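You operate a simulated robot arm through the tools that you are given. There is no shell and no other tool. Be economical: measure what you need, move in short steps, check, and stop when the job is done.

The job below is to be done with a simulated robot arm. You get a single attempt, and the scene is never put back.

## Task
Change the stop pin to the gap on the machine card.
Fine: the old pin goes into the free hole of the pin stand; lower the roller to check the gap on the gauge, then raise it.

Only the result counts: the job must be done as asked and must still hold three seconds after the hand-in. Knocking over, shifting, dropping, spilling or breaking anything else fails it.

## Robot
A 7-joint arm with a fingered hand on a trunk, on a base that drives. Base frame: it is fixed to the floor where the robot stands at the start and does not move with it; the origin is under the middle of the robot, x ahead of it, y to its left, z up; the surface under the hand at the start is at about z = 800. Units: mm, rad, N and s.
With the tool pointing down near the work surface it reaches from about 240 to 820 mm from the robot's upright axis, wherever it stands. Its first joint turns from -2.496 to 2.496 rad. Places, roughly: middle hole of the pin stand [1200, 300, 800]; pin [1250, 250, 1000]; roller lever [500, -100, 1100]; stop socket [700, 0, 800]. Payload 3 kg.
The TCP is the grasp point between the finger pads, 26 mm short of the fingertips. In the tool frame z runs along the fingers and y along their closing line. The gripper opens to 148 mm. The gripper's body begins 73 mm behind the TCP. The gripper is a hand of 3 fingers: y runs from the thumb to the fingers, the wrist lies at [0, 0, -229] in the tool frame.
Orientation is that of the tool frame in the base frame, as [roll, pitch, yaw] about the fixed x, y, z axes, in that order (R = Rz(yaw) Ry(pitch) Rx(roll)). With the fingers straight down and closing along the base's y, the tool's x points along the base's -x, its y along +y and its z along -z.

## Interface
- The arm moves only by the tool play_rows. Its argument "commands" is a list of rows, each a list of 2 entries, a list of its own where there are three numbers: the shift along the tool's x, y, z in mm, then the turn, a rotation vector about the tool's x, y, z in rad. In form: [[[dx, dy, dz], [wx, wy, wz]], ...]. A call has 1 to 20 rows; each row is the pose to reach, as a shift and turn from the pose commanded when the call began, along the tool's axes at that moment. Rows are played at 5 a second. More than 50 mm and 0.15 rad between two rows, and nothing of the call is played. Where a pose cannot be reached the arm comes as near as it can. A force on the tool above 60 N (or 10 N above the force at the start of the call, whichever is more), or a blocked arm, ends the call early, and 0.2 s more pass. In this call time passes only in rows, and 0.2 s behind the last. The reply holds the time, the measured pose of the TCP, the force on the tool along the base axes, the opening and the grip force, in the units named above and with some noise, with the torque about the TCP (base axes, N m) and any sound that the robot's microphone picked up.
- Cameras (640 x 400 px; columns grow to the right, rows downward): "scene" is now at [156.3, 11.4, 1866.6]; the picture's right is [0.16, -0.99, -0.00], its down [-0.75, -0.12, -0.65] and it looks along [0.64, 0.10, -0.76] (base axes); focal length 270 px, centre (320, 200). "wrist" rides on the gripper at [68, -39, -90] in the tool frame; the picture's right is [0.50, 0.87, 0.00], its down [-0.66, 0.38, -0.65] and it looks along [-0.57, 0.33, 0.76] (tool axes); focal length 222 px, centre (320, 200). There is no depth. A picture from a camera that has moved, and an enlarged one, comes with that camera's place and axes in the base frame and with its lens.
- snapshot(camera): a new picture of that camera. The clock stands still meanwhile.
- slide_trunk(by): slides the trunk up (or, below 0, down) by that many mm; the arm and the scene camera ride with it, the base frame stays. It gives what a move gives, with no picture.
- steer(legs): drives the robot by 1 to 6 legs, each [ahead, left, turn to the left] in mm, mm and rad, along the robot's own axes; the way and the turn of a leg run together, so that a leg with both is an arc; at most 1500 mm and 3.142 rad a leg. The arm and the cameras ride along, it lands a little off, and it stops where it bumps. It gives what a move gives.
- finger_targets(finger1, finger2, thumb_bend): sets how far each is bent, from 0 (flat) to 100 (curled in); at 30 the hand is open as for a grip, at 70 the pads meet at the TCP. One left out holds its place. A second passes; each finger stops where it meets its share of the squeeze, and holds until it gets a number again. It is the only way to open and close the hand. It gives what a move gives, with no picture; readings hold the bend of each and the force on the fingers (four entries, about 0 where the hand has none), thumb and palm.
- turn_head(pan, tilt): turns the head with the scene camera to pan (to the left, within 1.501 rad either way) and tilt (down, from -0.506 to 1.204), counted from straight ahead of the robot. It gives what a move gives.
- close_up(camera, box): a new picture of the part [left, top, right, bottom] of that camera's present view, enlarged. The clock stands still meanwhile.
- sign_off(): hands the job in; it is judged then, once.

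Go step by step. Nothing tells you exact positions but the pictures and the camera data: compare them with the known pose of the tool, close in by small moves and look again before you grip or let go. The budget is 120 turns and 82 pictures, counting those below and the enlarged ones. Unless the task says otherwise, let go and move clear before handing in, and close with one line.

The tools are called after "Emit:" as name(argument=value, ...) on one line, values as JSON. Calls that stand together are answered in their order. play_rows: Moves the arm, as the interface text tells. Its arguments: {"type":"object","properties":{"commands":{"type":"array","items":{"type":"array"}}},"required":["commands"]} The other tools are called the same way: slide_trunk (by) slides the trunk up or down; finger_targets (finger1, finger2, thumb_bend) moves the fingers one by one; steer (legs) drives the base; turn_head (pan, tilt) turns the head that bears the scene camera; snapshot (camera) takes a picture; close_up (camera, box) takes an enlarged picture of a part of a camera's view; sign_off () hands the job in.

At the start:

```text
time: 0.0
tcp_pos: [737.5, 157.6, 1361.0]
tool_rot: [3.141, 0.0, 3.141]
force: [-0.6, -0.3, 0.4]
torque: [-0.01, 0.0, -0.01]
grip_width: 148.1
gripper_force: 0.0
shape: jaw
bend: [30.0, 30.0, 30.0]
finger forces: [0.0, 0.0, 0.0, 0.0, 0.0, 0.0]
trunk travel left (down, up): [-803.0, 87.0]
robot x, y, heading: [1.2, 3.3, -0.005]
head pan, tilt: [0.155, 0.869]
```

scene: 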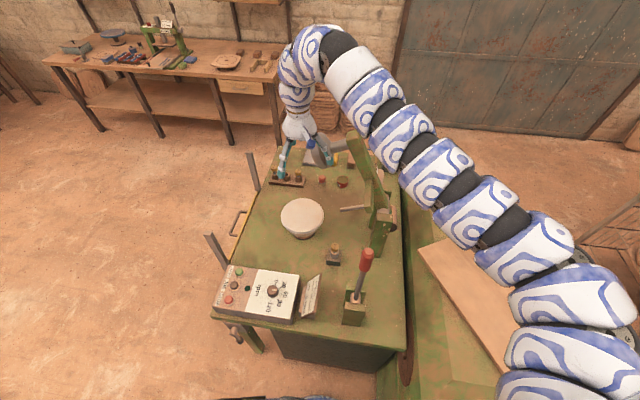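
wrist: 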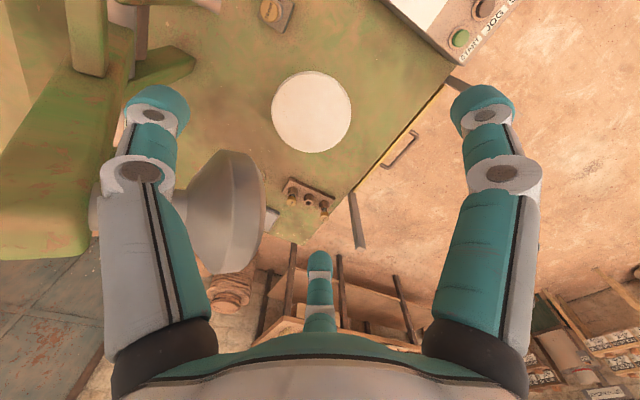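

I see a green machine table with a lever, control box, card, pin stand and bowl. First I look closer at the card, the stand and the socket.

Emit:
close_up(camera="scene", box=[200, 230, 400, 355])

Emit:
close_up(camera="scene", box=[240, 120, 400, 220])

Emit:
close_up(camera="wrist", box=[160, 0, 480, 240])

```text
3.20 times, centred on (300, 292) of scene
camera zoom: at [156.3, 11.4, 1866.6], right [0.16, -0.99, 0.0], down [-0.75, -0.12, -0.65], along [0.64, 0.1, -0.76], focal length 862 px, centre (384, -96)
```

zoom: 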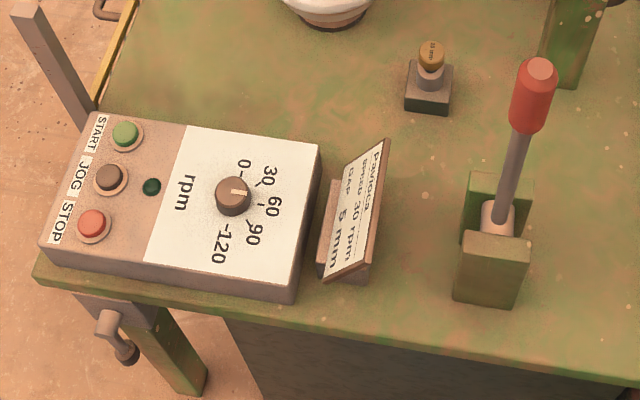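

```text
4.00 times, centred on (320, 170) of scene
camera zoom: at [156.3, 11.4, 1866.6], right [0.16, -0.99, 0.0], down [-0.75, -0.12, -0.65], along [0.64, 0.1, -0.76], focal length 1078 px, centre (320, 320)
```

zoom: 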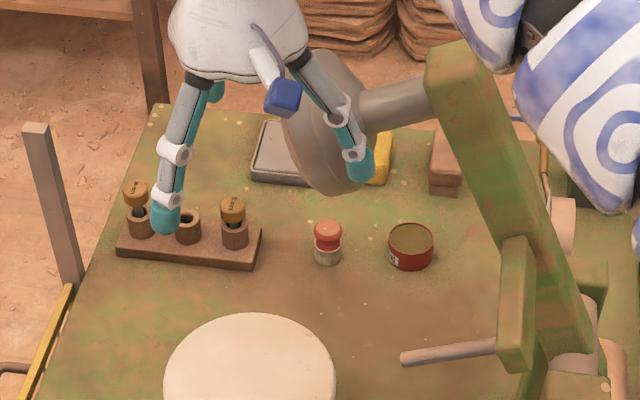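

```text
1.67 times, centred on (320, 120) of wrist
camera zoom: at [669.5, 118.8, 1451.9], right [-0.5, 0.87, 0.0], down [0.66, 0.38, 0.65], along [0.57, 0.33, -0.76], focal length 370 px, centre (320, 333)
```

zoom: 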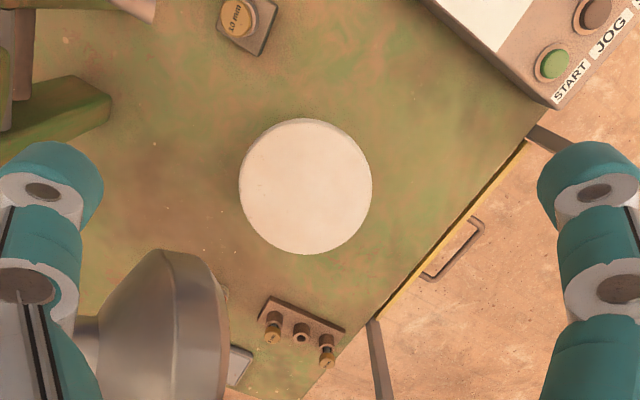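

The card says gap 5 mm; the pin in the socket reads 10 mm. Zooming on the labels and the lever/gauge.

Emit:
close_up(camera="scene", box=[264, 155, 312, 185])

Emit:
close_up(camera="wrist", box=[276, 170, 340, 230])

Emit:
close_up(camera="scene", box=[290, 130, 450, 330])

Emit:
close_up(camera="scene", box=[295, 268, 345, 328])

```text
13.33 times, centred on (288, 170) of scene
camera zoom: at [156.3, 11.4, 1866.6], right [0.16, -0.99, 0.0], down [-0.75, -0.12, -0.65], along [0.64, 0.1, -0.76], focal length 3594 px, centre (747, 600)
```

zoom: 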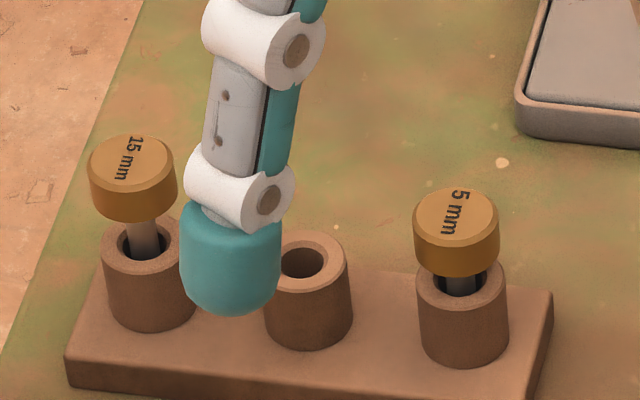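

```text
6.67 times, centred on (308, 200) of wrist
camera zoom: at [669.5, 118.8, 1451.9], right [-0.5, 0.87, 0.0], down [0.66, 0.38, 0.65], along [0.57, 0.33, -0.76], focal length 1481 px, centre (400, 200)
```

zoom: 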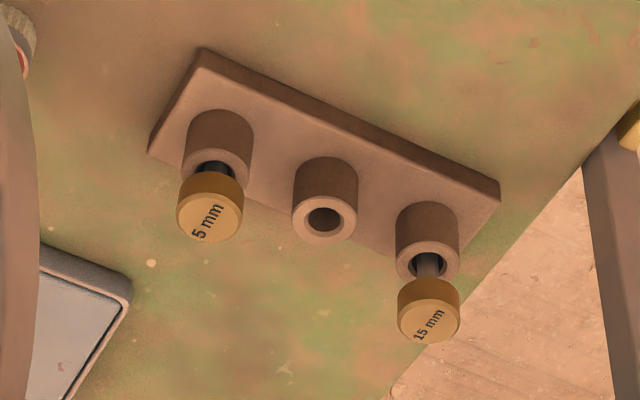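

```text
2.00 times, centred on (370, 230) of scene
camera zoom: at [156.3, 11.4, 1866.6], right [0.16, -0.99, 0.0], down [-0.75, -0.12, -0.65], along [0.64, 0.1, -0.76], focal length 539 px, centre (220, 140)
```

zoom: 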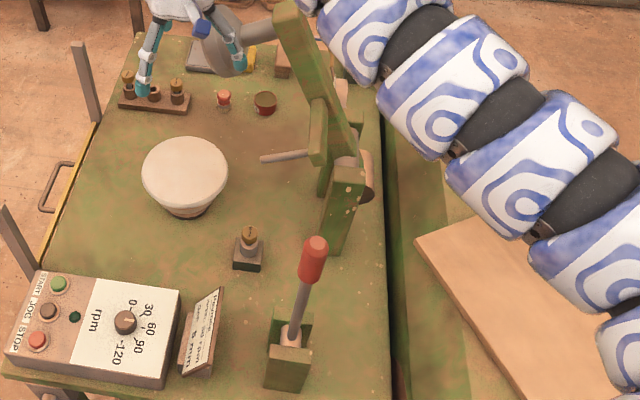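

```text
6.67 times, centred on (320, 298) of scene
camera zoom: at [156.3, 11.4, 1866.6], right [0.16, -0.99, 0.0], down [-0.75, -0.12, -0.65], along [0.64, 0.1, -0.76], focal length 1797 px, centre (320, -453)
```

zoom: 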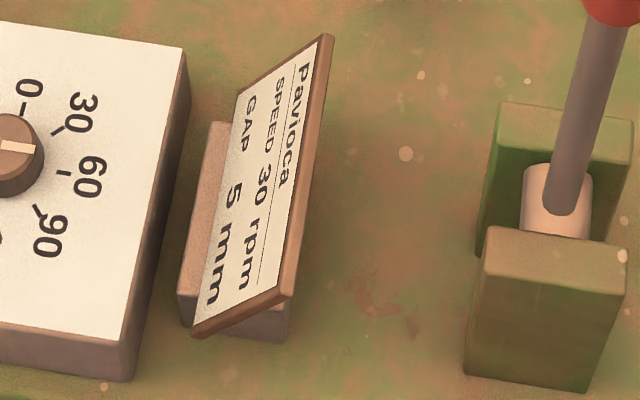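

The needed pin is the "5 mm" one in the stand's right hole, and the middle hole is free. I back the hand away from the roller and look at the socket and roller arm from the side.

Emit:
play_rows(commands=[[[40, 0, 0], [0, 0, 0]], [[80, 0, 0], [0, 0, 0]], [[120, 0, 0], [0, 0, 0]], [[160, 0, 0], [0, 0, 0]], [[200, 0, 0], [0, 0, 0]]])

Emit:
snapshot(camera="wrist")

Emit:
snapshot(camera="scene")

```text
time: 1.4
tcp_pos: [712.1, 227.5, 1403.7]
tool_rot: [-3.134, 0.0, 3.086]
force: [-1.0, 0.7, 1.0]
torque: [-0.04, -0.04, 0.01]
grip_width: 147.8
gripper_force: 0.1
shape: jaw
bend: [30.0, 30.0, 30.0]
finger forces: [0.1, 0.0, 0.0, 0.0, 0.1, 0.0]
out of reach, approached as far as the arm can: row 1, 2, 3, 4, 5
trunk travel left (down, up): [-803.0, 87.0]
robot x, y, heading: [0.0, -1.1, 0.001]
head pan, tilt: [0.155, 0.869]
stopped in row 5: the arm was blocked; the commanded pose is now the measured one
```

```text
72 pictures are left
camera wrist: at [642.0, 193.7, 1494.5], right [-0.45, 0.89, -0.01], down [0.67, 0.35, 0.65], along [0.58, 0.29, -0.76], focal length 222 px, centre (320, 200)
```

wrist: 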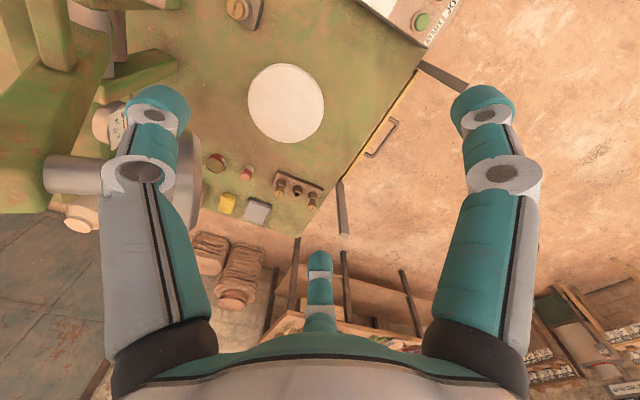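

```text
71 pictures are left
camera scene: at [153.0, 15.1, 1867.0], right [0.16, -0.99, 0.0], down [-0.75, -0.12, -0.65], along [0.64, 0.1, -0.76], focal length 270 px, centre (320, 200)
```

scene: 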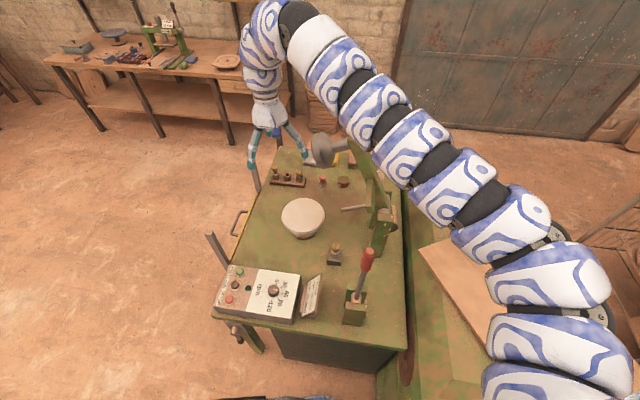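

The straight retreat was out of reach at this height, so I lower the tool beside the roller, in the free space, to get back into the workspace.

Emit:
play_rows(commands=[[[0, 0, 40], [0, 0, 0]], [[10, 0, 80], [0, 0, 0]], [[20, 0, 120], [0, 0, 0]], [[30, 0, 160], [0, 0, 0]], [[40, 0, 200], [0, 0, 0]]])

Emit:
snapshot(camera="scene")

```text
time: 2.6
tcp_pos: [705.2, 226.6, 1311.8]
tool_rot: [-3.135, -0.002, 3.083]
force: [-0.3, 0.0, 0.3]
torque: [0.02, 0.0, 0.02]
grip_width: 148.1
gripper_force: 0.0
shape: jaw
bend: [30.0, 30.0, 30.0]
finger forces: [0.0, 0.0, 0.0, 0.0, 0.0, 0.1]
out of reach, approached as far as the arm can: row 3, 4, 5
trunk travel left (down, up): [-803.0, 87.0]
robot x, y, heading: [0.2, -2.9, 0.002]
head pan, tilt: [0.155, 0.869]
```

```text
70 pictures are left
camera scene: at [156.3, 11.9, 1866.6], right [0.16, -0.99, 0.0], down [-0.75, -0.12, -0.65], along [0.64, 0.1, -0.76], focal length 270 px, centre (320, 200)
```

scene: 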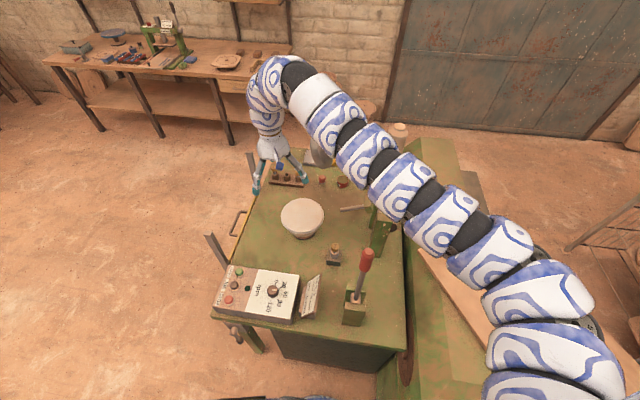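

The tool is at the arm's lower limit for this trunk height, so the trunk has to come down. I do it in steps, watching the clearance.

Emit:
slide_trunk(by=-120)

Emit:
play_rows(commands=[[[30, -10, 0], [0, 0, 0]], [[60, -20, 0], [0, 0, 0]], [[90, -30, 0], [0, 0, 0]]])

Emit:
snapshot(camera="scene")

```text
time: 4.1
tcp_pos: [704.6, 225.0, 1191.6]
tool_rot: [-3.135, -0.001, 3.082]
force: [0.2, 0.2, 0.1]
torque: [-0.04, -0.01, 0.01]
grip_width: 147.7
gripper_force: 0.1
shape: jaw
bend: [30.0, 30.0, 30.0]
finger forces: [0.0, 0.0, 0.0, 0.1, 0.0, 0.0]
trunk travel left (down, up): [-683.0, 207.0]
robot x, y, heading: [1.6, -0.3, -0.006]
head pan, tilt: [0.155, 0.869]
```

```text
time: 4.9
tcp_pos: [704.8, 224.8, 1191.9]
tool_rot: [-3.137, 0.0, 3.084]
force: [0.4, -0.1, 0.2]
torque: [-0.01, 0.0, 0.01]
grip_width: 147.9
gripper_force: 0.1
shape: jaw
bend: [30.0, 30.0, 30.0]
finger forces: [0.1, 0.0, 0.0, 0.0, 0.0, 0.0]
out of reach, approached as far as the arm can: row 1, 2, 3
trunk travel left (down, up): [-683.0, 207.0]
robot x, y, heading: [0.4, -0.9, -0.001]
head pan, tilt: [0.155, 0.869]
```

```text
69 pictures are left
camera scene: at [156.4, 11.5, 1746.6], right [0.16, -0.99, 0.0], down [-0.75, -0.12, -0.65], along [0.64, 0.1, -0.76], focal length 270 px, centre (320, 200)
```

scene: 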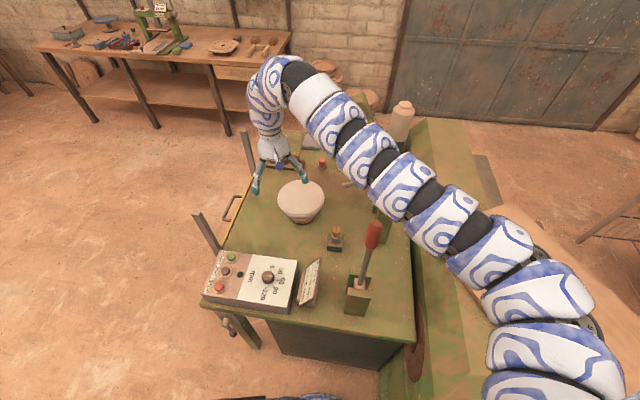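

The arm did not follow; I probe with small motions in other directions to learn what limits it.

Emit:
play_rows(commands=[[[0, -30, -10], [0, 0, 0]], [[0, -60, -20], [0, 0, 0]]])

Emit:
play_rows(commands=[[[0, 0, 0], [0, 0, 0.12]], [[0, 0, 0], [0, 0, 0.24]]])

Emit:
play_rows(commands=[[[20, 0, 0], [0, 0, 0]], [[40, 0, 0], [0, 0, 0]]])

```text
time: 5.5
tcp_pos: [715.4, 202.7, 1206.4]
tool_rot: [-3.135, -0.006, 3.081]
force: [-0.1, 0.7, 0.4]
torque: [0.02, -0.02, -0.01]
grip_width: 148.1
gripper_force: 0.1
shape: jaw
bend: [30.0, 30.0, 30.0]
finger forces: [0.0, 0.1, 0.0, 0.0, 0.0, 0.1]
out of reach, approached as far as the arm can: row 1, 2
trunk travel left (down, up): [-683.0, 207.0]
robot x, y, heading: [3.2, -1.6, -0.002]
head pan, tilt: [0.155, 0.869]
```

```text
time: 6.1
tcp_pos: [732.6, 221.3, 1209.8]
tool_rot: [-3.136, 0.001, 2.844]
force: [0.8, 0.8, 0.0]
torque: [-0.02, 0.03, -0.03]
grip_width: 147.9
gripper_force: 0.1
shape: jaw
bend: [30.0, 30.0, 30.0]
finger forces: [0.0, 0.1, 0.1, 0.0, 0.0, 0.0]
out of reach, approached as far as the arm can: row 1, 2
trunk travel left (down, up): [-683.0, 207.0]
robot x, y, heading: [-1.1, 1.9, -0.0]
head pan, tilt: [0.155, 0.869]
```

```text
time: 6.7
tcp_pos: [693.5, 231.6, 1209.6]
tool_rot: [-3.134, 0.0, 2.843]
force: [-0.2, 0.2, 0.1]
torque: [0.03, -0.04, 0.03]
grip_width: 147.9
gripper_force: 0.0
shape: jaw
bend: [30.0, 30.0, 30.0]
finger forces: [0.1, 0.1, 0.0, 0.0, 0.0, 0.1]
trunk travel left (down, up): [-683.0, 207.0]
robot x, y, heading: [-1.8, 0.0, 0.0]
head pan, tilt: [0.155, 0.869]
```

Turning the wrist freed it: it was at a wrist joint limit. I turn further and come toward the socket.

Emit:
play_rows(commands=[[[0, 0, 0], [0, 0, 0.14]], [[0, 0, 0], [0, 0, 0.28]], [[0, 0, 0], [0, 0, 0.42]], [[0, 0, 0], [0, 0, 0.56]], [[0, 0, 0], [0, 0, 0.7]], [[0, 0, 0], [0, 0, 0.84]], [[0, 0, 0], [0, 0, 0.98]], [[0, 0, 0], [0, 0, 1.12]], [[0, 0, 0], [0, 0, 1.26]]])

Emit:
snapshot(camera="scene")

Emit:
snapshot(camera="wrist")

```text
time: 8.7
tcp_pos: [707.9, 246.6, 1214.0]
tool_rot: [-3.141, 0.006, 1.583]
force: [0.2, -0.1, -0.5]
torque: [-0.02, -0.01, 0.0]
grip_width: 147.7
gripper_force: 0.0
shape: jaw
bend: [30.0, 30.0, 30.0]
finger forces: [0.1, 0.0, 0.1, 0.0, 0.1, 0.0]
out of reach, approached as far as the arm can: row 1, 2, 3, 4, 5, 6, 7, 8, 9
trunk travel left (down, up): [-683.0, 207.0]
robot x, y, heading: [-3.3, -1.0, 0.004]
head pan, tilt: [0.155, 0.869]
```

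```text
68 pictures are left
camera scene: at [156.8, 13.1, 1746.6], right [0.16, -0.99, 0.0], down [-0.75, -0.12, -0.65], along [0.64, 0.1, -0.76], focal length 270 px, centre (320, 200)
```

scene: 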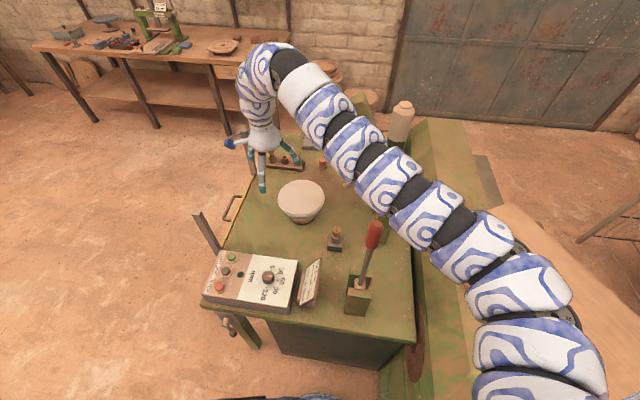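

```text
67 pictures are left
camera wrist: at [668.7, 314.7, 1305.1], right [0.86, 0.51, 0.0], down [0.39, -0.65, 0.66], along [0.33, -0.57, -0.75], focal length 222 px, centre (320, 200)
```

wrist: 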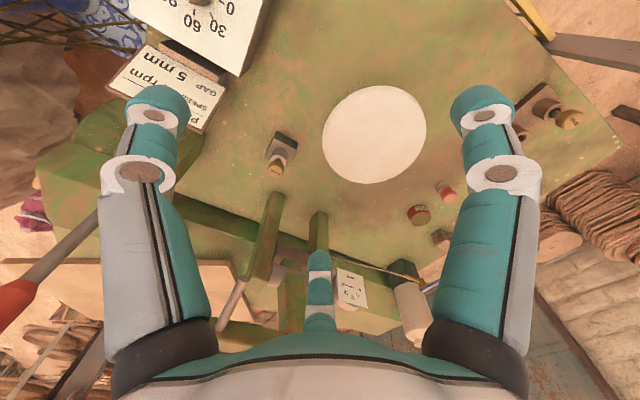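

Now I try moving toward -x with this yaw, and after that lower the trunk some more.

Emit:
play_rows(commands=[[[0, -40, 0], [0, 0, 0]], [[0, -80, 0], [0, 0, 0]], [[0, -120, 0], [0, 0, 0]], [[0, -160, 0], [0, 0, 0]]])

Emit:
snapshot(camera="scene")

```text
time: 9.7
tcp_pos: [687.3, 246.2, 1215.8]
tool_rot: [-3.141, 0.004, 1.585]
force: [-0.3, -0.3, 0.3]
torque: [-0.03, 0.01, -0.03]
grip_width: 148.0
gripper_force: 0.1
shape: jaw
bend: [30.0, 30.0, 30.0]
finger forces: [0.0, 0.0, 0.0, 0.1, 0.1, 0.2]
out of reach, approached as far as the arm can: row 1, 2, 3, 4
trunk travel left (down, up): [-683.0, 207.0]
robot x, y, heading: [2.5, -0.1, -0.003]
head pan, tilt: [0.155, 0.869]
```

```text
66 pictures are left
camera scene: at [156.2, 11.2, 1746.6], right [0.16, -0.99, 0.0], down [-0.75, -0.12, -0.65], along [0.64, 0.1, -0.76], focal length 270 px, centre (320, 200)
```

scene: 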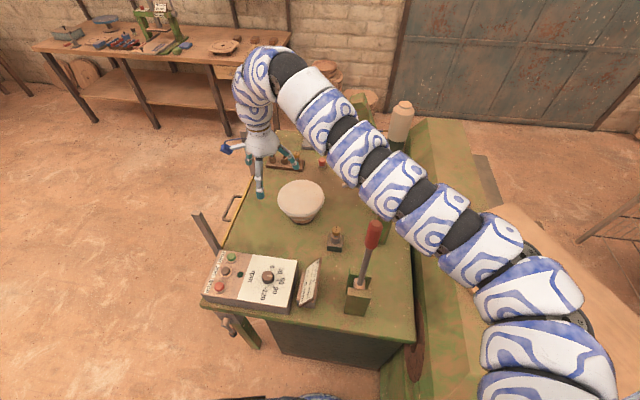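

I try going down relative to the trunk here (free space above the table's left side).

Emit:
play_rows(commands=[[[0, 0, 30], [0, 0, 0]], [[0, 0, 60], [0, 0, 0]], [[0, 0, 90], [0, 0, 0]]])

Emit:
play_rows(commands=[[[0, -30, 0], [0, 0, 0]], [[0, -60, 0], [0, 0, 0]], [[0, -90, 0], [0, 0, 0]]])

```text
time: 10.5
tcp_pos: [725.8, 238.3, 1109.7]
tool_rot: [-3.136, 0.005, 1.584]
force: [0.2, 0.2, -0.6]
torque: [0.03, 0.04, 0.01]
grip_width: 148.0
gripper_force: 0.1
shape: jaw
bend: [30.0, 30.0, 30.0]
finger forces: [0.0, 0.1, 0.1, 0.0, 0.1, 0.0]
out of reach, approached as far as the arm can: row 1, 2, 3
trunk travel left (down, up): [-683.0, 207.0]
robot x, y, heading: [4.6, -1.3, -0.003]
head pan, tilt: [0.155, 0.869]
```

```text
time: 11.3
tcp_pos: [697.7, 242.8, 1113.8]
tool_rot: [-3.141, 0.007, 1.585]
force: [-0.3, 0.0, 0.2]
torque: [0.02, -0.03, -0.01]
grip_width: 148.1
gripper_force: 0.1
shape: jaw
bend: [30.0, 30.0, 30.0]
finger forces: [0.0, 0.1, 0.0, 0.0, 0.0, 0.0]
out of reach, approached as far as the arm can: row 1, 2, 3
trunk travel left (down, up): [-683.0, 207.0]
robot x, y, heading: [-1.1, 2.0, -0.0]
head pan, tilt: [0.155, 0.869]
```

At yaw 2.84 it moved freely; 1.58 seems too far the other way. I turn back to about 2.4 and try moving in.

Emit:
play_rows(commands=[[[0, 0, 0], [0, 0, -0.14]], [[0, 0, 0], [0, 0, -0.28]], [[0, 0, 0], [0, 0, -0.42]], [[0, 0, 0], [0, 0, -0.56]], [[0, 0, 0], [0, 0, -0.7]], [[0, 0, 0], [0, 0, -0.84]], [[0, -40, 0], [0, 0, -0.84]], [[0, -80, 0], [0, 0, -0.84]], [[0, -120, 0], [0, 0, -0.84]], [[0, -160, 0], [0, 0, -0.84]]])

Emit:
snapshot(camera="scene")

```text
time: 13.5
tcp_pos: [702.0, 243.5, 1114.4]
tool_rot: [-3.137, 0.001, 2.425]
force: [-0.5, 0.2, 0.6]
torque: [-0.04, 0.01, 0.02]
grip_width: 148.1
gripper_force: 0.2
shape: jaw
bend: [30.0, 30.0, 30.0]
finger forces: [0.1, 0.0, 0.0, 0.0, 0.0, 0.0]
out of reach, approached as far as the arm can: row 7, 8, 9, 10
trunk travel left (down, up): [-683.0, 207.0]
robot x, y, heading: [1.1, 3.2, -0.003]
head pan, tilt: [0.155, 0.869]
```

```text
65 pictures are left
camera scene: at [156.4, 11.5, 1746.6], right [0.16, -0.99, 0.0], down [-0.75, -0.12, -0.65], along [0.64, 0.1, -0.76], focal length 270 px, centre (320, 200)
```

scene: 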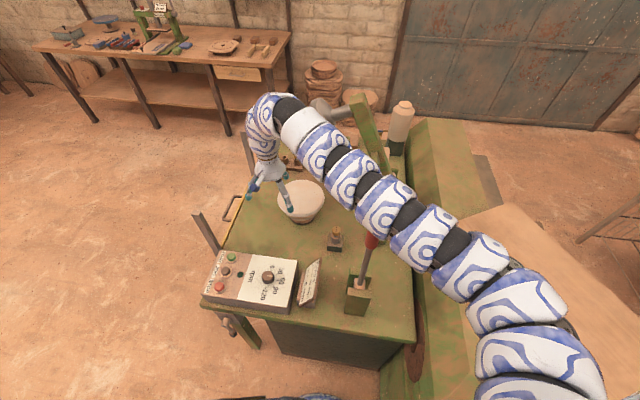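

Radius toward the robot seems limited here. I test a sideways move toward -y, staying well above the mould and pin.

Emit:
play_rows(commands=[[[-26, -30, 0], [0, 0, 0]], [[-52, -60, 0], [0, 0, 0]], [[-78, -90, 0], [0, 0, 0]]])

Emit:
play_rows(commands=[[[0, 0, -30], [0, 0, 0]], [[0, 0, -60], [0, 0, 0]]])

```text
time: 14.3
tcp_pos: [702.0, 232.9, 1112.3]
tool_rot: [-3.135, 0.002, 2.425]
force: [0.1, 0.2, 0.0]
torque: [0.0, 0.03, -0.03]
grip_width: 147.8
gripper_force: 0.0
shape: jaw
bend: [30.0, 30.0, 30.0]
finger forces: [0.0, 0.1, 0.0, 0.0, 0.0, 0.0]
out of reach, approached as far as the arm can: row 1, 2, 3
trunk travel left (down, up): [-683.0, 207.0]
robot x, y, heading: [-1.0, -2.2, -0.001]
head pan, tilt: [0.155, 0.869]
```

```text
time: 14.9
tcp_pos: [700.7, 235.8, 1177.6]
tool_rot: [-3.137, 0.003, 2.425]
force: [-0.7, 0.1, 0.4]
torque: [-0.03, 0.01, 0.03]
grip_width: 148.2
gripper_force: 0.0
shape: jaw
bend: [30.0, 30.0, 30.0]
finger forces: [0.0, 0.0, 0.0, 0.0, 0.0, 0.0]
out of reach, approached as far as the arm can: row 1
trunk travel left (down, up): [-683.0, 207.0]
robot x, y, heading: [-2.6, -0.6, 0.002]
head pan, tilt: [0.155, 0.869]
```

Higher up seems freer. I test going up then inward.

Emit:
play_rows(commands=[[[0, 0, -40], [0, 0, 0]], [[0, 0, -80], [0, 0, 0]], [[0, 0, -120], [0, 0, 0]], [[30, -26, -120], [0, 0, 0]], [[60, -52, -120], [0, 0, 0]], [[90, -78, -120], [0, 0, 0]]])

Emit:
play_rows(commands=[[[0, 0, 0], [0, 0, -0.14]], [[0, 0, 0], [0, 0, -0.28]], [[0, -26, 0], [0, 0, -0.28]], [[0, -52, 0], [0, 0, -0.28]]])

Emit:
snapshot(camera="scene")

```text
time: 16.3
tcp_pos: [651.1, 255.7, 1293.8]
tool_rot: [-3.14, 0.0, 2.425]
force: [0.4, 0.1, 1.1]
torque: [0.04, 0.02, -0.04]
grip_width: 148.2
gripper_force: 0.0
shape: jaw
bend: [30.0, 30.0, 30.0]
finger forces: [0.0, 0.0, 0.0, 0.0, 0.0, 0.0]
out of reach, approached as far as the arm can: row 4, 5, 6
trunk travel left (down, up): [-683.0, 207.0]
robot x, y, heading: [-2.5, 3.0, 0.0]
head pan, tilt: [0.155, 0.869]
```

```text
time: 17.3
tcp_pos: [652.0, 253.4, 1291.3]
tool_rot: [-3.137, 0.0, 2.706]
force: [-0.8, 0.7, 0.3]
torque: [0.0, 0.02, 0.0]
grip_width: 148.1
gripper_force: 0.1
shape: jaw
bend: [30.0, 30.0, 30.0]
finger forces: [0.0, 0.1, 0.0, 0.0, 0.0, 0.1]
out of reach, approached as far as the arm can: row 3, 4
trunk travel left (down, up): [-683.0, 207.0]
robot x, y, heading: [0.3, -0.9, -0.001]
head pan, tilt: [0.155, 0.869]
```

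```text
64 pictures are left
camera scene: at [156.3, 11.3, 1746.6], right [0.16, -0.99, 0.0], down [-0.75, -0.12, -0.65], along [0.64, 0.1, -0.76], focal length 270 px, centre (320, 200)
```

scene: 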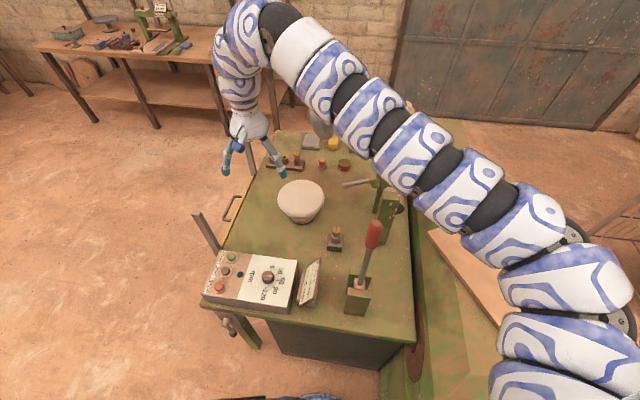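

The arm keeps a minimum radius of ~740 around shoulder height, so a higher trunk with the hand lower is better. The stop rod also hangs above the pin (~z 1180), so I'll approach tilted from front-left; I raise the trunk and shift the robot left.

Emit:
slide_trunk(by=120)

Emit:
steer(legs=[[0, 300, 0]])

Emit:
play_rows(commands=[[[0, 0, 0], [0, 0, 0]]])

Emit:
snapshot(camera="scene")

```text
time: 18.8
tcp_pos: [652.2, 252.2, 1412.8]
tool_rot: [-3.137, 0.0, 2.705]
force: [-0.1, 0.1, 0.6]
torque: [-0.04, -0.02, -0.02]
grip_width: 148.2
gripper_force: 0.1
shape: jaw
bend: [30.0, 30.0, 30.0]
finger forces: [0.1, 0.0, 0.0, 0.1, 0.0, 0.1]
trunk travel left (down, up): [-803.0, 87.0]
robot x, y, heading: [1.7, 0.1, 0.001]
head pan, tilt: [0.155, 0.869]
```

```text
time: 20.8
tcp_pos: [650.4, 552.4, 1413.0]
tool_rot: [-3.136, 0.0, 2.706]
force: [-0.4, -0.3, 0.7]
torque: [-0.03, 0.01, -0.03]
grip_width: 148.2
gripper_force: 0.0
shape: jaw
bend: [30.0, 30.0, 30.0]
finger forces: [0.1, 0.0, 0.0, 0.0, 0.0, 0.0]
trunk travel left (down, up): [-803.0, 87.0]
robot x, y, heading: [-1.8, 300.0, 0.004]
head pan, tilt: [0.155, 0.869]
```

```text
time: 21.2
tcp_pos: [651.0, 551.3, 1412.3]
tool_rot: [-3.136, 0.0, 2.707]
force: [-0.4, 1.1, 0.2]
torque: [0.01, 0.01, -0.02]
grip_width: 148.1
gripper_force: 0.0
shape: jaw
bend: [30.0, 30.0, 30.0]
finger forces: [0.0, 0.1, 0.0, 0.1, 0.1, 0.0]
trunk travel left (down, up): [-803.0, 87.0]
robot x, y, heading: [-1.8, 298.7, 0.005]
head pan, tilt: [0.155, 0.869]
```

```text
63 pictures are left
camera scene: at [156.0, 310.3, 1866.6], right [0.16, -0.99, 0.0], down [-0.75, -0.12, -0.65], along [0.64, 0.1, -0.76], focal length 270 px, centre (320, 200)
```

scene: 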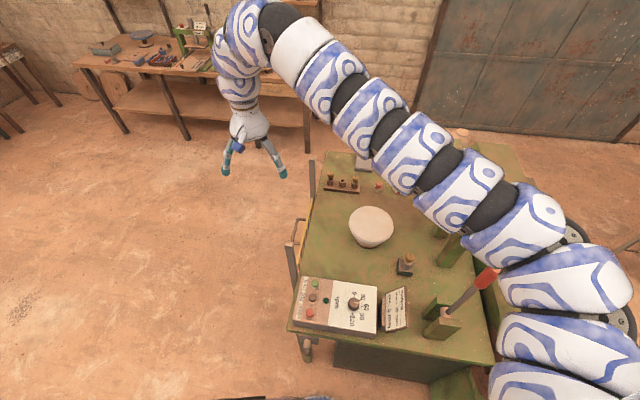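

Two views put the pin cap at about (726, 39, 912). I drive back 100 mm for a comfortable radius and lower the hand beside the table.

Emit:
steer(legs=[[-100, 0, 0]])

Emit:
play_rows(commands=[[[-12, 32, 0], [0, 0, 0]], [[-24, 65, 0], [0, 0, 0]], [[-24, 65, 45], [0, 0, 0]], [[-24, 65, 90], [0, 0, 0]], [[-24, 65, 135], [0, 0, 0]], [[-24, 65, 180], [0, 0, 0]], [[-24, 65, 225], [0, 0, 0]], [[-24, 65, 262], [0, 0, 0]]])

Emit:
snapshot(camera="scene")

```text
time: 22.4
tcp_pos: [604.6, 534.3, 1432.1]
tool_rot: [3.095, -0.01, 2.624]
force: [0.2, -0.3, 0.6]
torque: [-0.01, 0.08, 0.0]
grip_width: 148.1
gripper_force: 0.1
shape: jaw
bend: [30.0, 30.0, 30.0]
finger forces: [0.0, 0.1, 0.1, 0.1, 0.0, 0.1]
trunk travel left (down, up): [-803.0, 87.0]
robot x, y, heading: [-97.9, 295.4, 0.009]
head pan, tilt: [0.155, 0.869]
```

```text
time: 24.2
tcp_pos: [629.5, 592.3, 1188.2]
tool_rot: [3.087, 0.018, 2.629]
force: [0.1, -0.3, -1.0]
torque: [0.02, 0.03, -0.01]
grip_width: 148.1
gripper_force: 0.0
shape: jaw
bend: [30.0, 30.0, 30.0]
finger forces: [0.0, 0.1, 0.0, 0.0, 0.0, 0.1]
out of reach, approached as far as the arm can: row 1
trunk travel left (down, up): [-803.0, 87.0]
robot x, y, heading: [-88.9, 292.8, 0.001]
head pan, tilt: [0.155, 0.869]
```

```text
62 pictures are left
camera scene: at [113.6, 309.0, 1866.0], right [0.16, -0.99, 0.0], down [-0.77, -0.12, -0.63], along [0.62, 0.1, -0.78], focal length 270 px, centre (320, 200)
```

scene: 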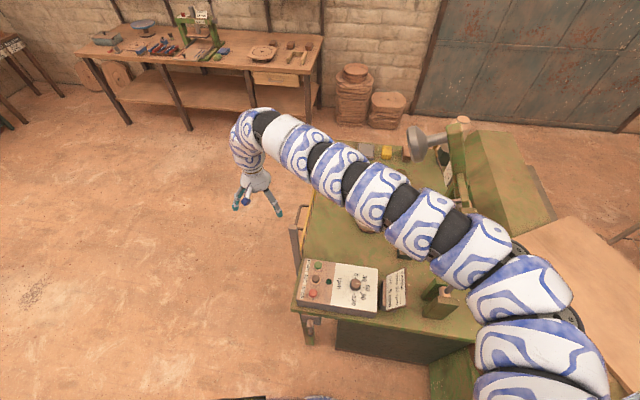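

The robot seems slightly leaned after driving back (it may have bumped or climbed something). I check the state again and look around.

Emit:
play_rows(commands=[[[0, 0, 0], [0, 0, 0]]])

Emit:
turn_head(pan=1.5, tilt=1.2)

Emit:
snapshot(camera="scene")

```text
time: 24.6
tcp_pos: [630.3, 591.6, 1188.7]
tool_rot: [3.082, 0.02, 2.626]
force: [-0.4, 0.6, -0.1]
torque: [0.01, -0.01, -0.02]
grip_width: 147.8
gripper_force: 0.0
shape: jaw
bend: [30.0, 30.0, 30.0]
finger forces: [0.0, 0.1, 0.1, 0.0, 0.1, 0.1]
trunk travel left (down, up): [-803.0, 87.0]
robot x, y, heading: [-88.2, 295.7, 0.006]
head pan, tilt: [0.155, 0.869]
```

```text
time: 26.1
tcp_pos: [631.2, 592.0, 1190.0]
tool_rot: [3.083, 0.019, 2.625]
force: [0.8, -1.0, 0.0]
torque: [0.04, -0.01, 0.01]
grip_width: 148.1
gripper_force: 0.1
shape: jaw
bend: [30.0, 30.0, 30.0]
finger forces: [0.0, 0.0, 0.0, 0.0, 0.0, 0.1]
trunk travel left (down, up): [-803.0, 87.0]
robot x, y, heading: [-90.8, 296.9, 0.002]
head pan, tilt: [1.499, 1.201]
```

```text
61 pictures are left
camera scene: at [39.9, 352.3, 1845.8], right [1.0, -0.07, -0.03], down [-0.07, -0.93, -0.36], along [0.0, 0.36, -0.93], focal length 270 px, centre (320, 200)
```

scene: 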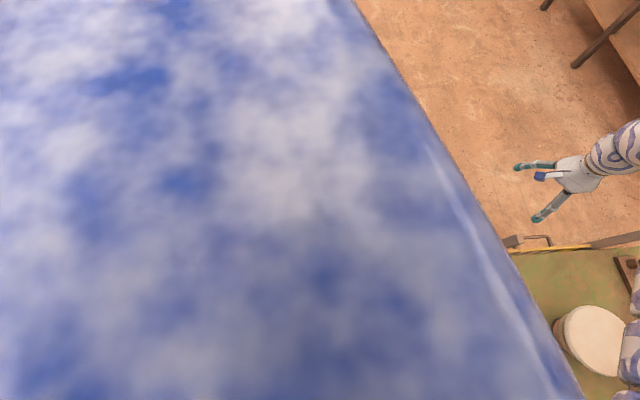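

The body leans ~0.03 rad forward — something lies under or behind the base. I drive forward again and check.

Emit:
steer(legs=[[90, 0, 0]])

Emit:
turn_head(pan=0.0, tilt=1.0)

Emit:
snapshot(camera="scene")

```text
time: 27.2
tcp_pos: [717.7, 592.7, 1191.2]
tool_rot: [3.081, 0.019, 2.623]
force: [0.5, 0.6, 0.6]
torque: [-0.02, 0.01, 0.0]
grip_width: 148.1
gripper_force: 0.1
shape: jaw
bend: [30.0, 30.0, 30.0]
finger forces: [0.0, 0.0, 0.0, 0.1, 0.1, 0.0]
trunk travel left (down, up): [-803.0, 87.0]
robot x, y, heading: [-6.3, 297.1, 0.005]
head pan, tilt: [1.499, 1.201]
```

```text
time: 28.8
tcp_pos: [716.5, 593.0, 1191.0]
tool_rot: [3.079, 0.018, 2.622]
force: [0.0, 0.8, 0.1]
torque: [-0.04, 0.02, 0.03]
grip_width: 148.0
gripper_force: 0.3
shape: jaw
bend: [30.0, 30.0, 30.0]
finger forces: [0.0, 0.0, 0.0, 0.1, 0.0, 0.0]
trunk travel left (down, up): [-803.0, 87.0]
robot x, y, heading: [-5.2, 298.4, 0.005]
head pan, tilt: [0.0, 1.0]
```

```text
60 pictures are left
camera scene: at [144.3, 296.8, 1857.0], right [0.0, -1.0, 0.0], down [-0.84, 0.0, -0.54], along [0.54, 0.0, -0.84], focal length 270 px, centre (320, 200)
```

scene: 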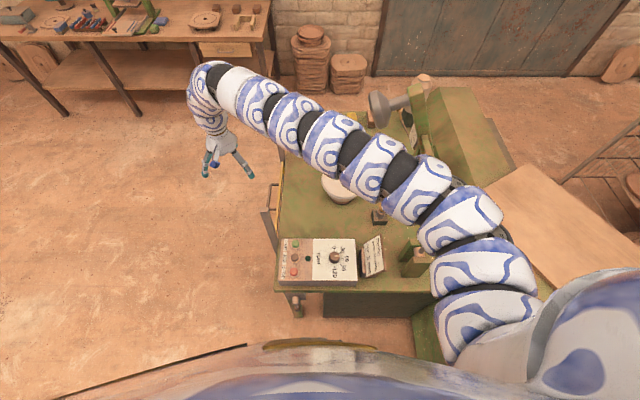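

The base is level again at x≈0, so I'll stay off that spot. I drive left to y≈520 so the tilted approach comes from front-left, and square up the tool.

Emit:
steer(legs=[[0, 220, 0]])

Emit:
play_rows(commands=[[[0, 0, 0], [0.063, 0.018, 0]]])

```text
time: 30.5
tcp_pos: [716.4, 816.7, 1190.8]
tool_rot: [3.08, 0.021, 2.624]
force: [0.2, -0.3, -0.6]
torque: [-0.04, 0.02, -0.01]
grip_width: 148.1
gripper_force: 0.1
shape: jaw
bend: [30.0, 30.0, 30.0]
finger forces: [0.0, 0.0, 0.0, 0.1, 0.0, 0.0]
trunk travel left (down, up): [-803.0, 87.0]
robot x, y, heading: [-5.1, 515.8, 0.0]
head pan, tilt: [0.0, 1.0]
```

```text
time: 30.9
tcp_pos: [716.0, 816.2, 1191.5]
tool_rot: [-3.14, 0.001, 2.622]
force: [-0.7, 0.8, -0.2]
torque: [-0.02, 0.04, 0.01]
grip_width: 147.9
gripper_force: 0.0
shape: jaw
bend: [30.0, 30.0, 30.0]
finger forces: [0.0, 0.0, 0.1, 0.0, 0.0, 0.0]
trunk travel left (down, up): [-803.0, 87.0]
robot x, y, heading: [-6.3, 522.3, -0.0]
head pan, tilt: [0.0, 1.0]
```

Now I swing the hand over the table at z≈1190 to above the card/socket area.

Emit:
play_rows(commands=[[[-28, -33, 0], [0, 0, 0]], [[-57, -65, 0], [0, 0, 0]], [[-85, -98, 0], [0, 0, 0]], [[-114, -131, 0], [0, 0, 0]], [[-142, -163, 0], [0, 0, 0]], [[-171, -196, 0], [0, 0, 0]], [[-199, -228, 0], [0, 0, 0]], [[-216, -271, 0], [0, 0, 0]], [[-232, -314, 0], [0, 0, 0]], [[-249, -357, 0], [0, 0, 0]], [[-265, -400, 0], [0, 0, 0]], [[-282, -444, 0], [0, 0, 0]], [[-284, -484, 0], [0, 0, 0]], [[-287, -525, 0], [0, 0, 0]], [[-289, -565, 0], [0, 0, 0]], [[-291, -605, 0], [0, 0, 0]], [[-294, -645, 0], [0, 0, 0]]])

Emit:
snapshot(camera="scene")

Emit:
snapshot(camera="wrist")

```text
time: 34.2
tcp_pos: [809.2, 176.7, 1163.4]
tool_rot: [3.132, 0.003, 2.674]
force: [-0.3, 0.2, 0.4]
torque: [-0.03, 0.02, 0.0]
grip_width: 147.9
gripper_force: 0.0
shape: jaw
bend: [30.0, 30.0, 30.0]
finger forces: [0.0, 0.1, 0.1, 0.0, 0.0, 0.0]
out of reach, approached as far as the arm can: row 4, 5, 6, 7, 8, 9, 10, 11, 12, 13, 14, 15, 16
trunk travel left (down, up): [-803.0, 87.0]
robot x, y, heading: [-4.4, 521.7, 0.023]
head pan, tilt: [0.0, 1.0]
stopped in row 16: the force on the tool passed its limit at 102 N (the readings are from after the stop); the commanded pose is now the measured one
```

```text
59 pictures are left
camera scene: at [137.7, 529.8, 1858.3], right [0.02, -1.0, 0.0], down [-0.84, -0.02, -0.54], along [0.54, 0.01, -0.84], focal length 270 px, centre (320, 200)
```

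scene: 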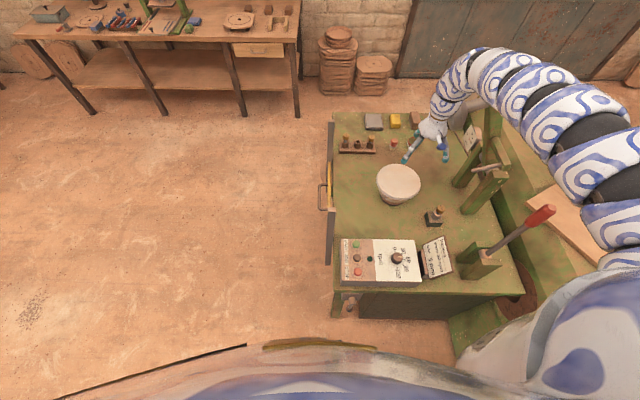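

```text
58 pictures are left
camera wrist: at [731.1, 173.5, 1253.1], right [-0.05, 1.0, 0.01], down [0.75, 0.04, 0.66], along [0.66, 0.04, -0.75], focal length 222 px, centre (320, 200)
```

wrist: 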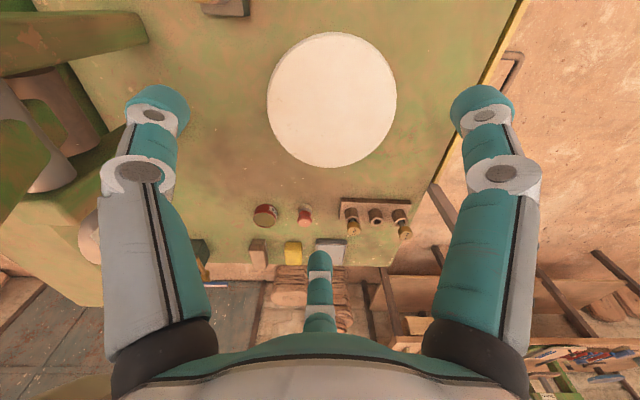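

The arm was pushed outward and the hand touched the roller/beam side (stopped by force). I back off to +y at once, then check the machine's state.

Emit:
play_rows(commands=[[[18, 36, 0], [0, 0, 0]], [[36, 71, 0], [0, 0, 0]], [[54, 107, 0], [0, 0, 0]], [[72, 143, 0], [0, 0, 0]], [[90, 179, 0], [0, 0, 0]], [[108, 214, 0], [0, 0, 0]], [[126, 250, 0], [0, 0, 0]]])

Emit:
snapshot(camera="scene")

Emit:
close_up(camera="scene", box=[320, 90, 580, 280])

```text
time: 35.8
tcp_pos: [820.2, 443.3, 1157.7]
tool_rot: [3.139, -0.005, 2.654]
force: [0.2, -0.3, 0.3]
torque: [-0.02, 0.04, -0.03]
grip_width: 148.0
gripper_force: 0.0
shape: jaw
bend: [30.0, 30.0, 30.0]
finger forces: [0.0, 0.0, 0.0, 0.1, 0.0, 0.0]
out of reach, approached as far as the arm can: row 1, 2, 3, 4, 5, 6, 7
trunk travel left (down, up): [-803.0, 87.0]
robot x, y, heading: [-5.0, 522.5, 0.014]
head pan, tilt: [0.0, 1.0]
```

```text
57 pictures are left
camera scene: at [144.3, 524.2, 1857.0], right [0.01, -1.0, 0.0], down [-0.84, -0.01, -0.54], along [0.54, 0.01, -0.84], focal length 270 px, centre (320, 200)
```

scene: 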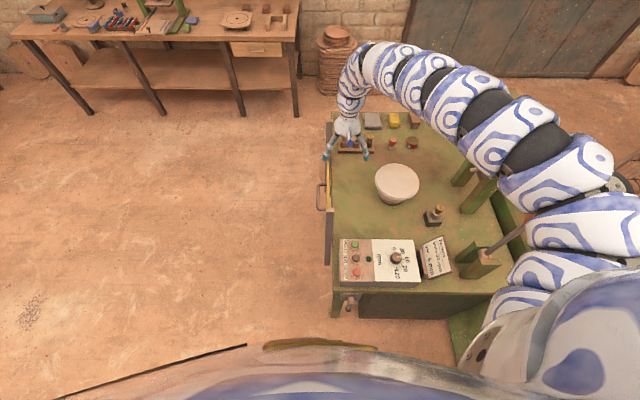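

```text
2.11 times, centred on (450, 185) of scene
camera zoom: at [144.3, 524.2, 1857.0], right [0.01, -1.0, 0.0], down [-0.84, -0.01, -0.54], along [0.54, 0.01, -0.84], focal length 567 px, centre (46, 232)
```

zoom: 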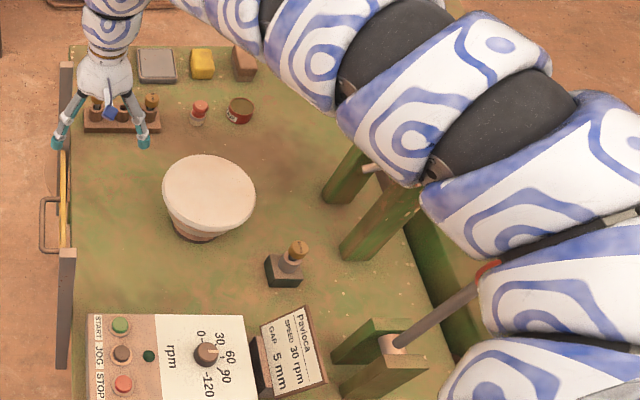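

The arm's shoulder sits well right of the robot's axis, so I move the robot further left and turn it toward the socket, so the arm comes over the table's front-left corner, clear of the lever.

Emit:
steer(legs=[[54, 343, 0], [0, 0, -0.655]])

Emit:
turn_head(pan=-0.1, tilt=0.85)

Emit:
snapshot(camera="scene")

Emit:
snapshot(camera="wrist")

```text
time: 39.9
tcp_pos: [660.7, 322.5, 1157.6]
tool_rot: [3.138, -0.007, 2.016]
force: [0.1, 0.4, -0.1]
torque: [0.02, 0.02, 0.01]
grip_width: 147.9
gripper_force: 0.0
shape: jaw
bend: [30.0, 30.0, 30.0]
finger forces: [0.0, 0.1, 0.0, 0.0, 0.0, 0.1]
trunk travel left (down, up): [-803.0, 87.0]
robot x, y, heading: [45.7, 878.5, -0.625]
head pan, tilt: [0.0, 1.0]
```

```text
time: 40.6
tcp_pos: [661.9, 323.2, 1157.2]
tool_rot: [3.139, -0.009, 2.016]
force: [-0.3, 0.7, 0.5]
torque: [-0.02, 0.03, 0.01]
grip_width: 148.1
gripper_force: 0.0
shape: jaw
bend: [30.0, 30.0, 30.0]
finger forces: [0.0, 0.0, 0.0, 0.1, 0.0, 0.1]
trunk travel left (down, up): [-803.0, 87.0]
robot x, y, heading: [47.9, 877.3, -0.623]
head pan, tilt: [-0.099, 0.85]
```

```text
55 pictures are left
camera scene: at [167.2, 778.5, 1868.1], right [-0.66, -0.75, 0.0], down [-0.56, 0.5, -0.66], along [0.49, -0.44, -0.75], focal length 270 px, centre (320, 200)
```

scene: 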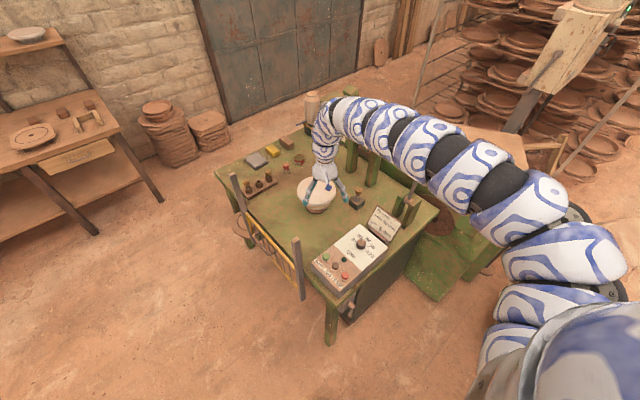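

```text
54 pictures are left
camera wrist: at [596.9, 366.4, 1247.7], right [0.57, 0.82, 0.01], down [0.62, -0.43, 0.65], along [0.54, -0.36, -0.76], focal length 222 px, centre (320, 200)
```

wrist: 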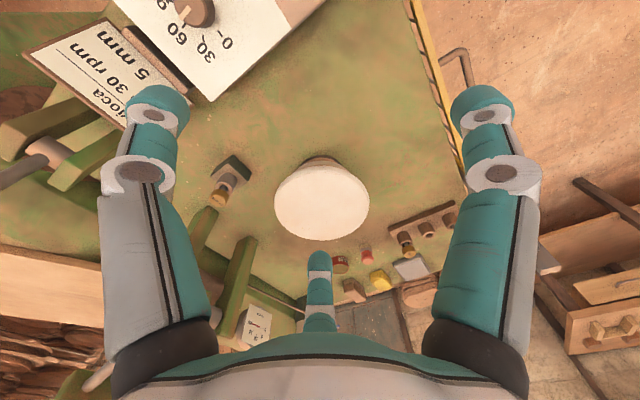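

Excellent overview. I zoom in on the socket pin with the beam and stop rod, from both cameras.

Emit:
close_up(camera="wrist", box=[160, 130, 300, 370])

Emit:
close_up(camera="scene", box=[290, 120, 450, 230])

```text
1.67 times, centred on (230, 250) of wrist
camera zoom: at [596.9, 366.4, 1247.7], right [0.57, 0.82, 0.01], down [0.62, -0.43, 0.65], along [0.54, -0.36, -0.76], focal length 370 px, centre (470, 117)
```

zoom: 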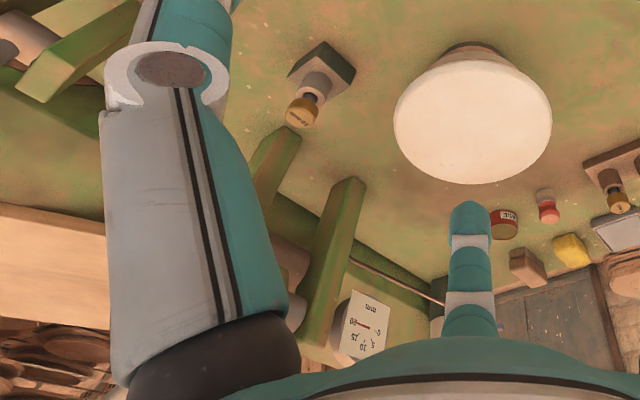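

```text
3.64 times, centred on (370, 175) of scene
camera zoom: at [167.2, 778.5, 1868.1], right [-0.66, -0.75, 0.0], down [-0.56, 0.5, -0.66], along [0.49, -0.44, -0.75], focal length 980 px, centre (138, 291)
```

zoom: 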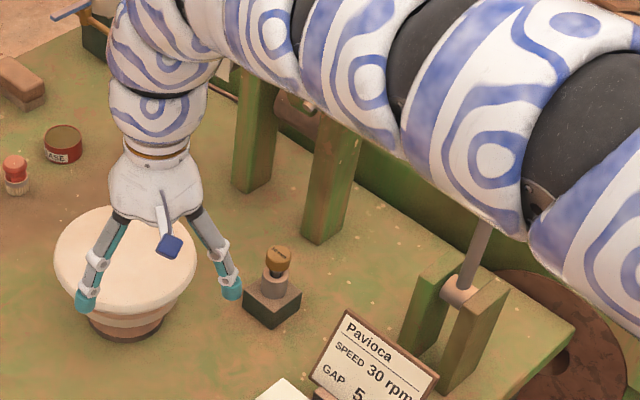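

The rod tip sits about (725, 27, 1155), right above the pin, so I'll come in with the tool leaned back ~25°. I move to a standoff behind the pin while tilting.

Emit:
play_rows(commands=[[[-26.6, -12.5, 24.6], [-0.025, -0.049, 0]], [[-53, -25, 49], [-0.05, -0.098, 0]], [[-80, -37.5, 74], [-0.075, -0.147, 0]], [[-106, -50, 98.5], [-0.1, -0.196, 0]], [[-133, -62.5, 123], [-0.124, -0.245, 0]], [[-159.5, -75, 148], [-0.149, -0.294, 0]], [[-186, -87.5, 172], [-0.174, -0.343, 0]], [[-212.6, -100, 197], [-0.199, -0.392, 0]]])

Emit:
snapshot(camera="scene")

Emit:
snapshot(camera="wrist")

```text
time: 42.4
tcp_pos: [663.0, 88.3, 955.9]
tool_rot: [2.929, 0.382, 1.973]
force: [-0.2, 0.3, 0.5]
torque: [0.01, 0.01, 0.05]
grip_width: 147.7
gripper_force: 0.0
shape: jaw
bend: [30.0, 30.0, 30.0]
finger forces: [0.0, 0.0, 0.0, 0.0, 0.1, 0.0]
trunk travel left (down, up): [-803.0, 87.0]
robot x, y, heading: [46.0, 879.9, -0.624]
head pan, tilt: [-0.099, 0.85]
```

```text
51 pictures are left
camera scene: at [167.2, 777.4, 1868.0], right [-0.66, -0.75, 0.0], down [-0.56, 0.5, -0.66], along [0.49, -0.44, -0.75], focal length 270 px, centre (320, 200)
```

scene: 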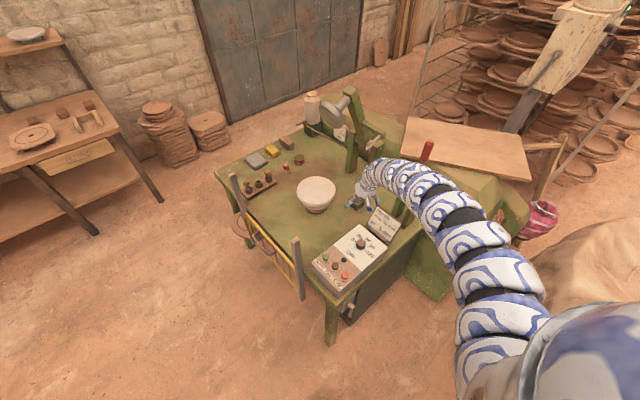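

```text
50 pictures are left
camera wrist: at [573.7, 152.0, 1006.1], right [0.57, 0.82, -0.02], down [0.35, -0.22, 0.91], along [0.74, -0.53, -0.41], focal length 222 px, centre (320, 200)
```

wrist: 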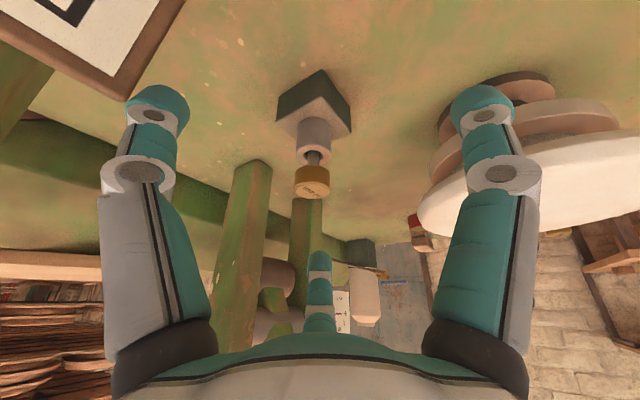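

The pin cap is centred at about (725, 36, 901). I check the rod's clearance to the wrist.

Emit:
close_up(camera="scene", box=[315, 80, 455, 220])

```text
2.86 times, centred on (385, 150) of scene
camera zoom: at [167.2, 777.4, 1868.0], right [-0.66, -0.75, 0.0], down [-0.56, 0.5, -0.66], along [0.49, -0.44, -0.75], focal length 770 px, centre (134, 343)
```

zoom: 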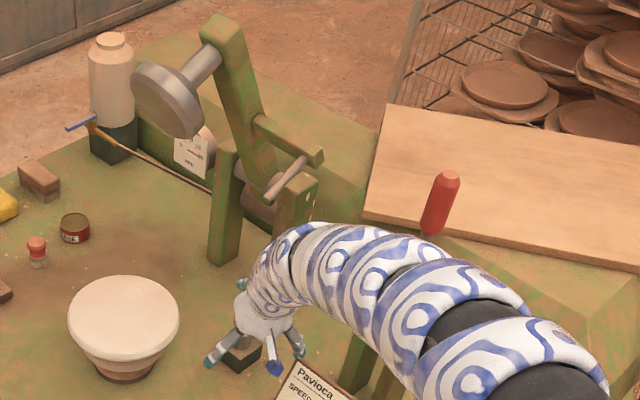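

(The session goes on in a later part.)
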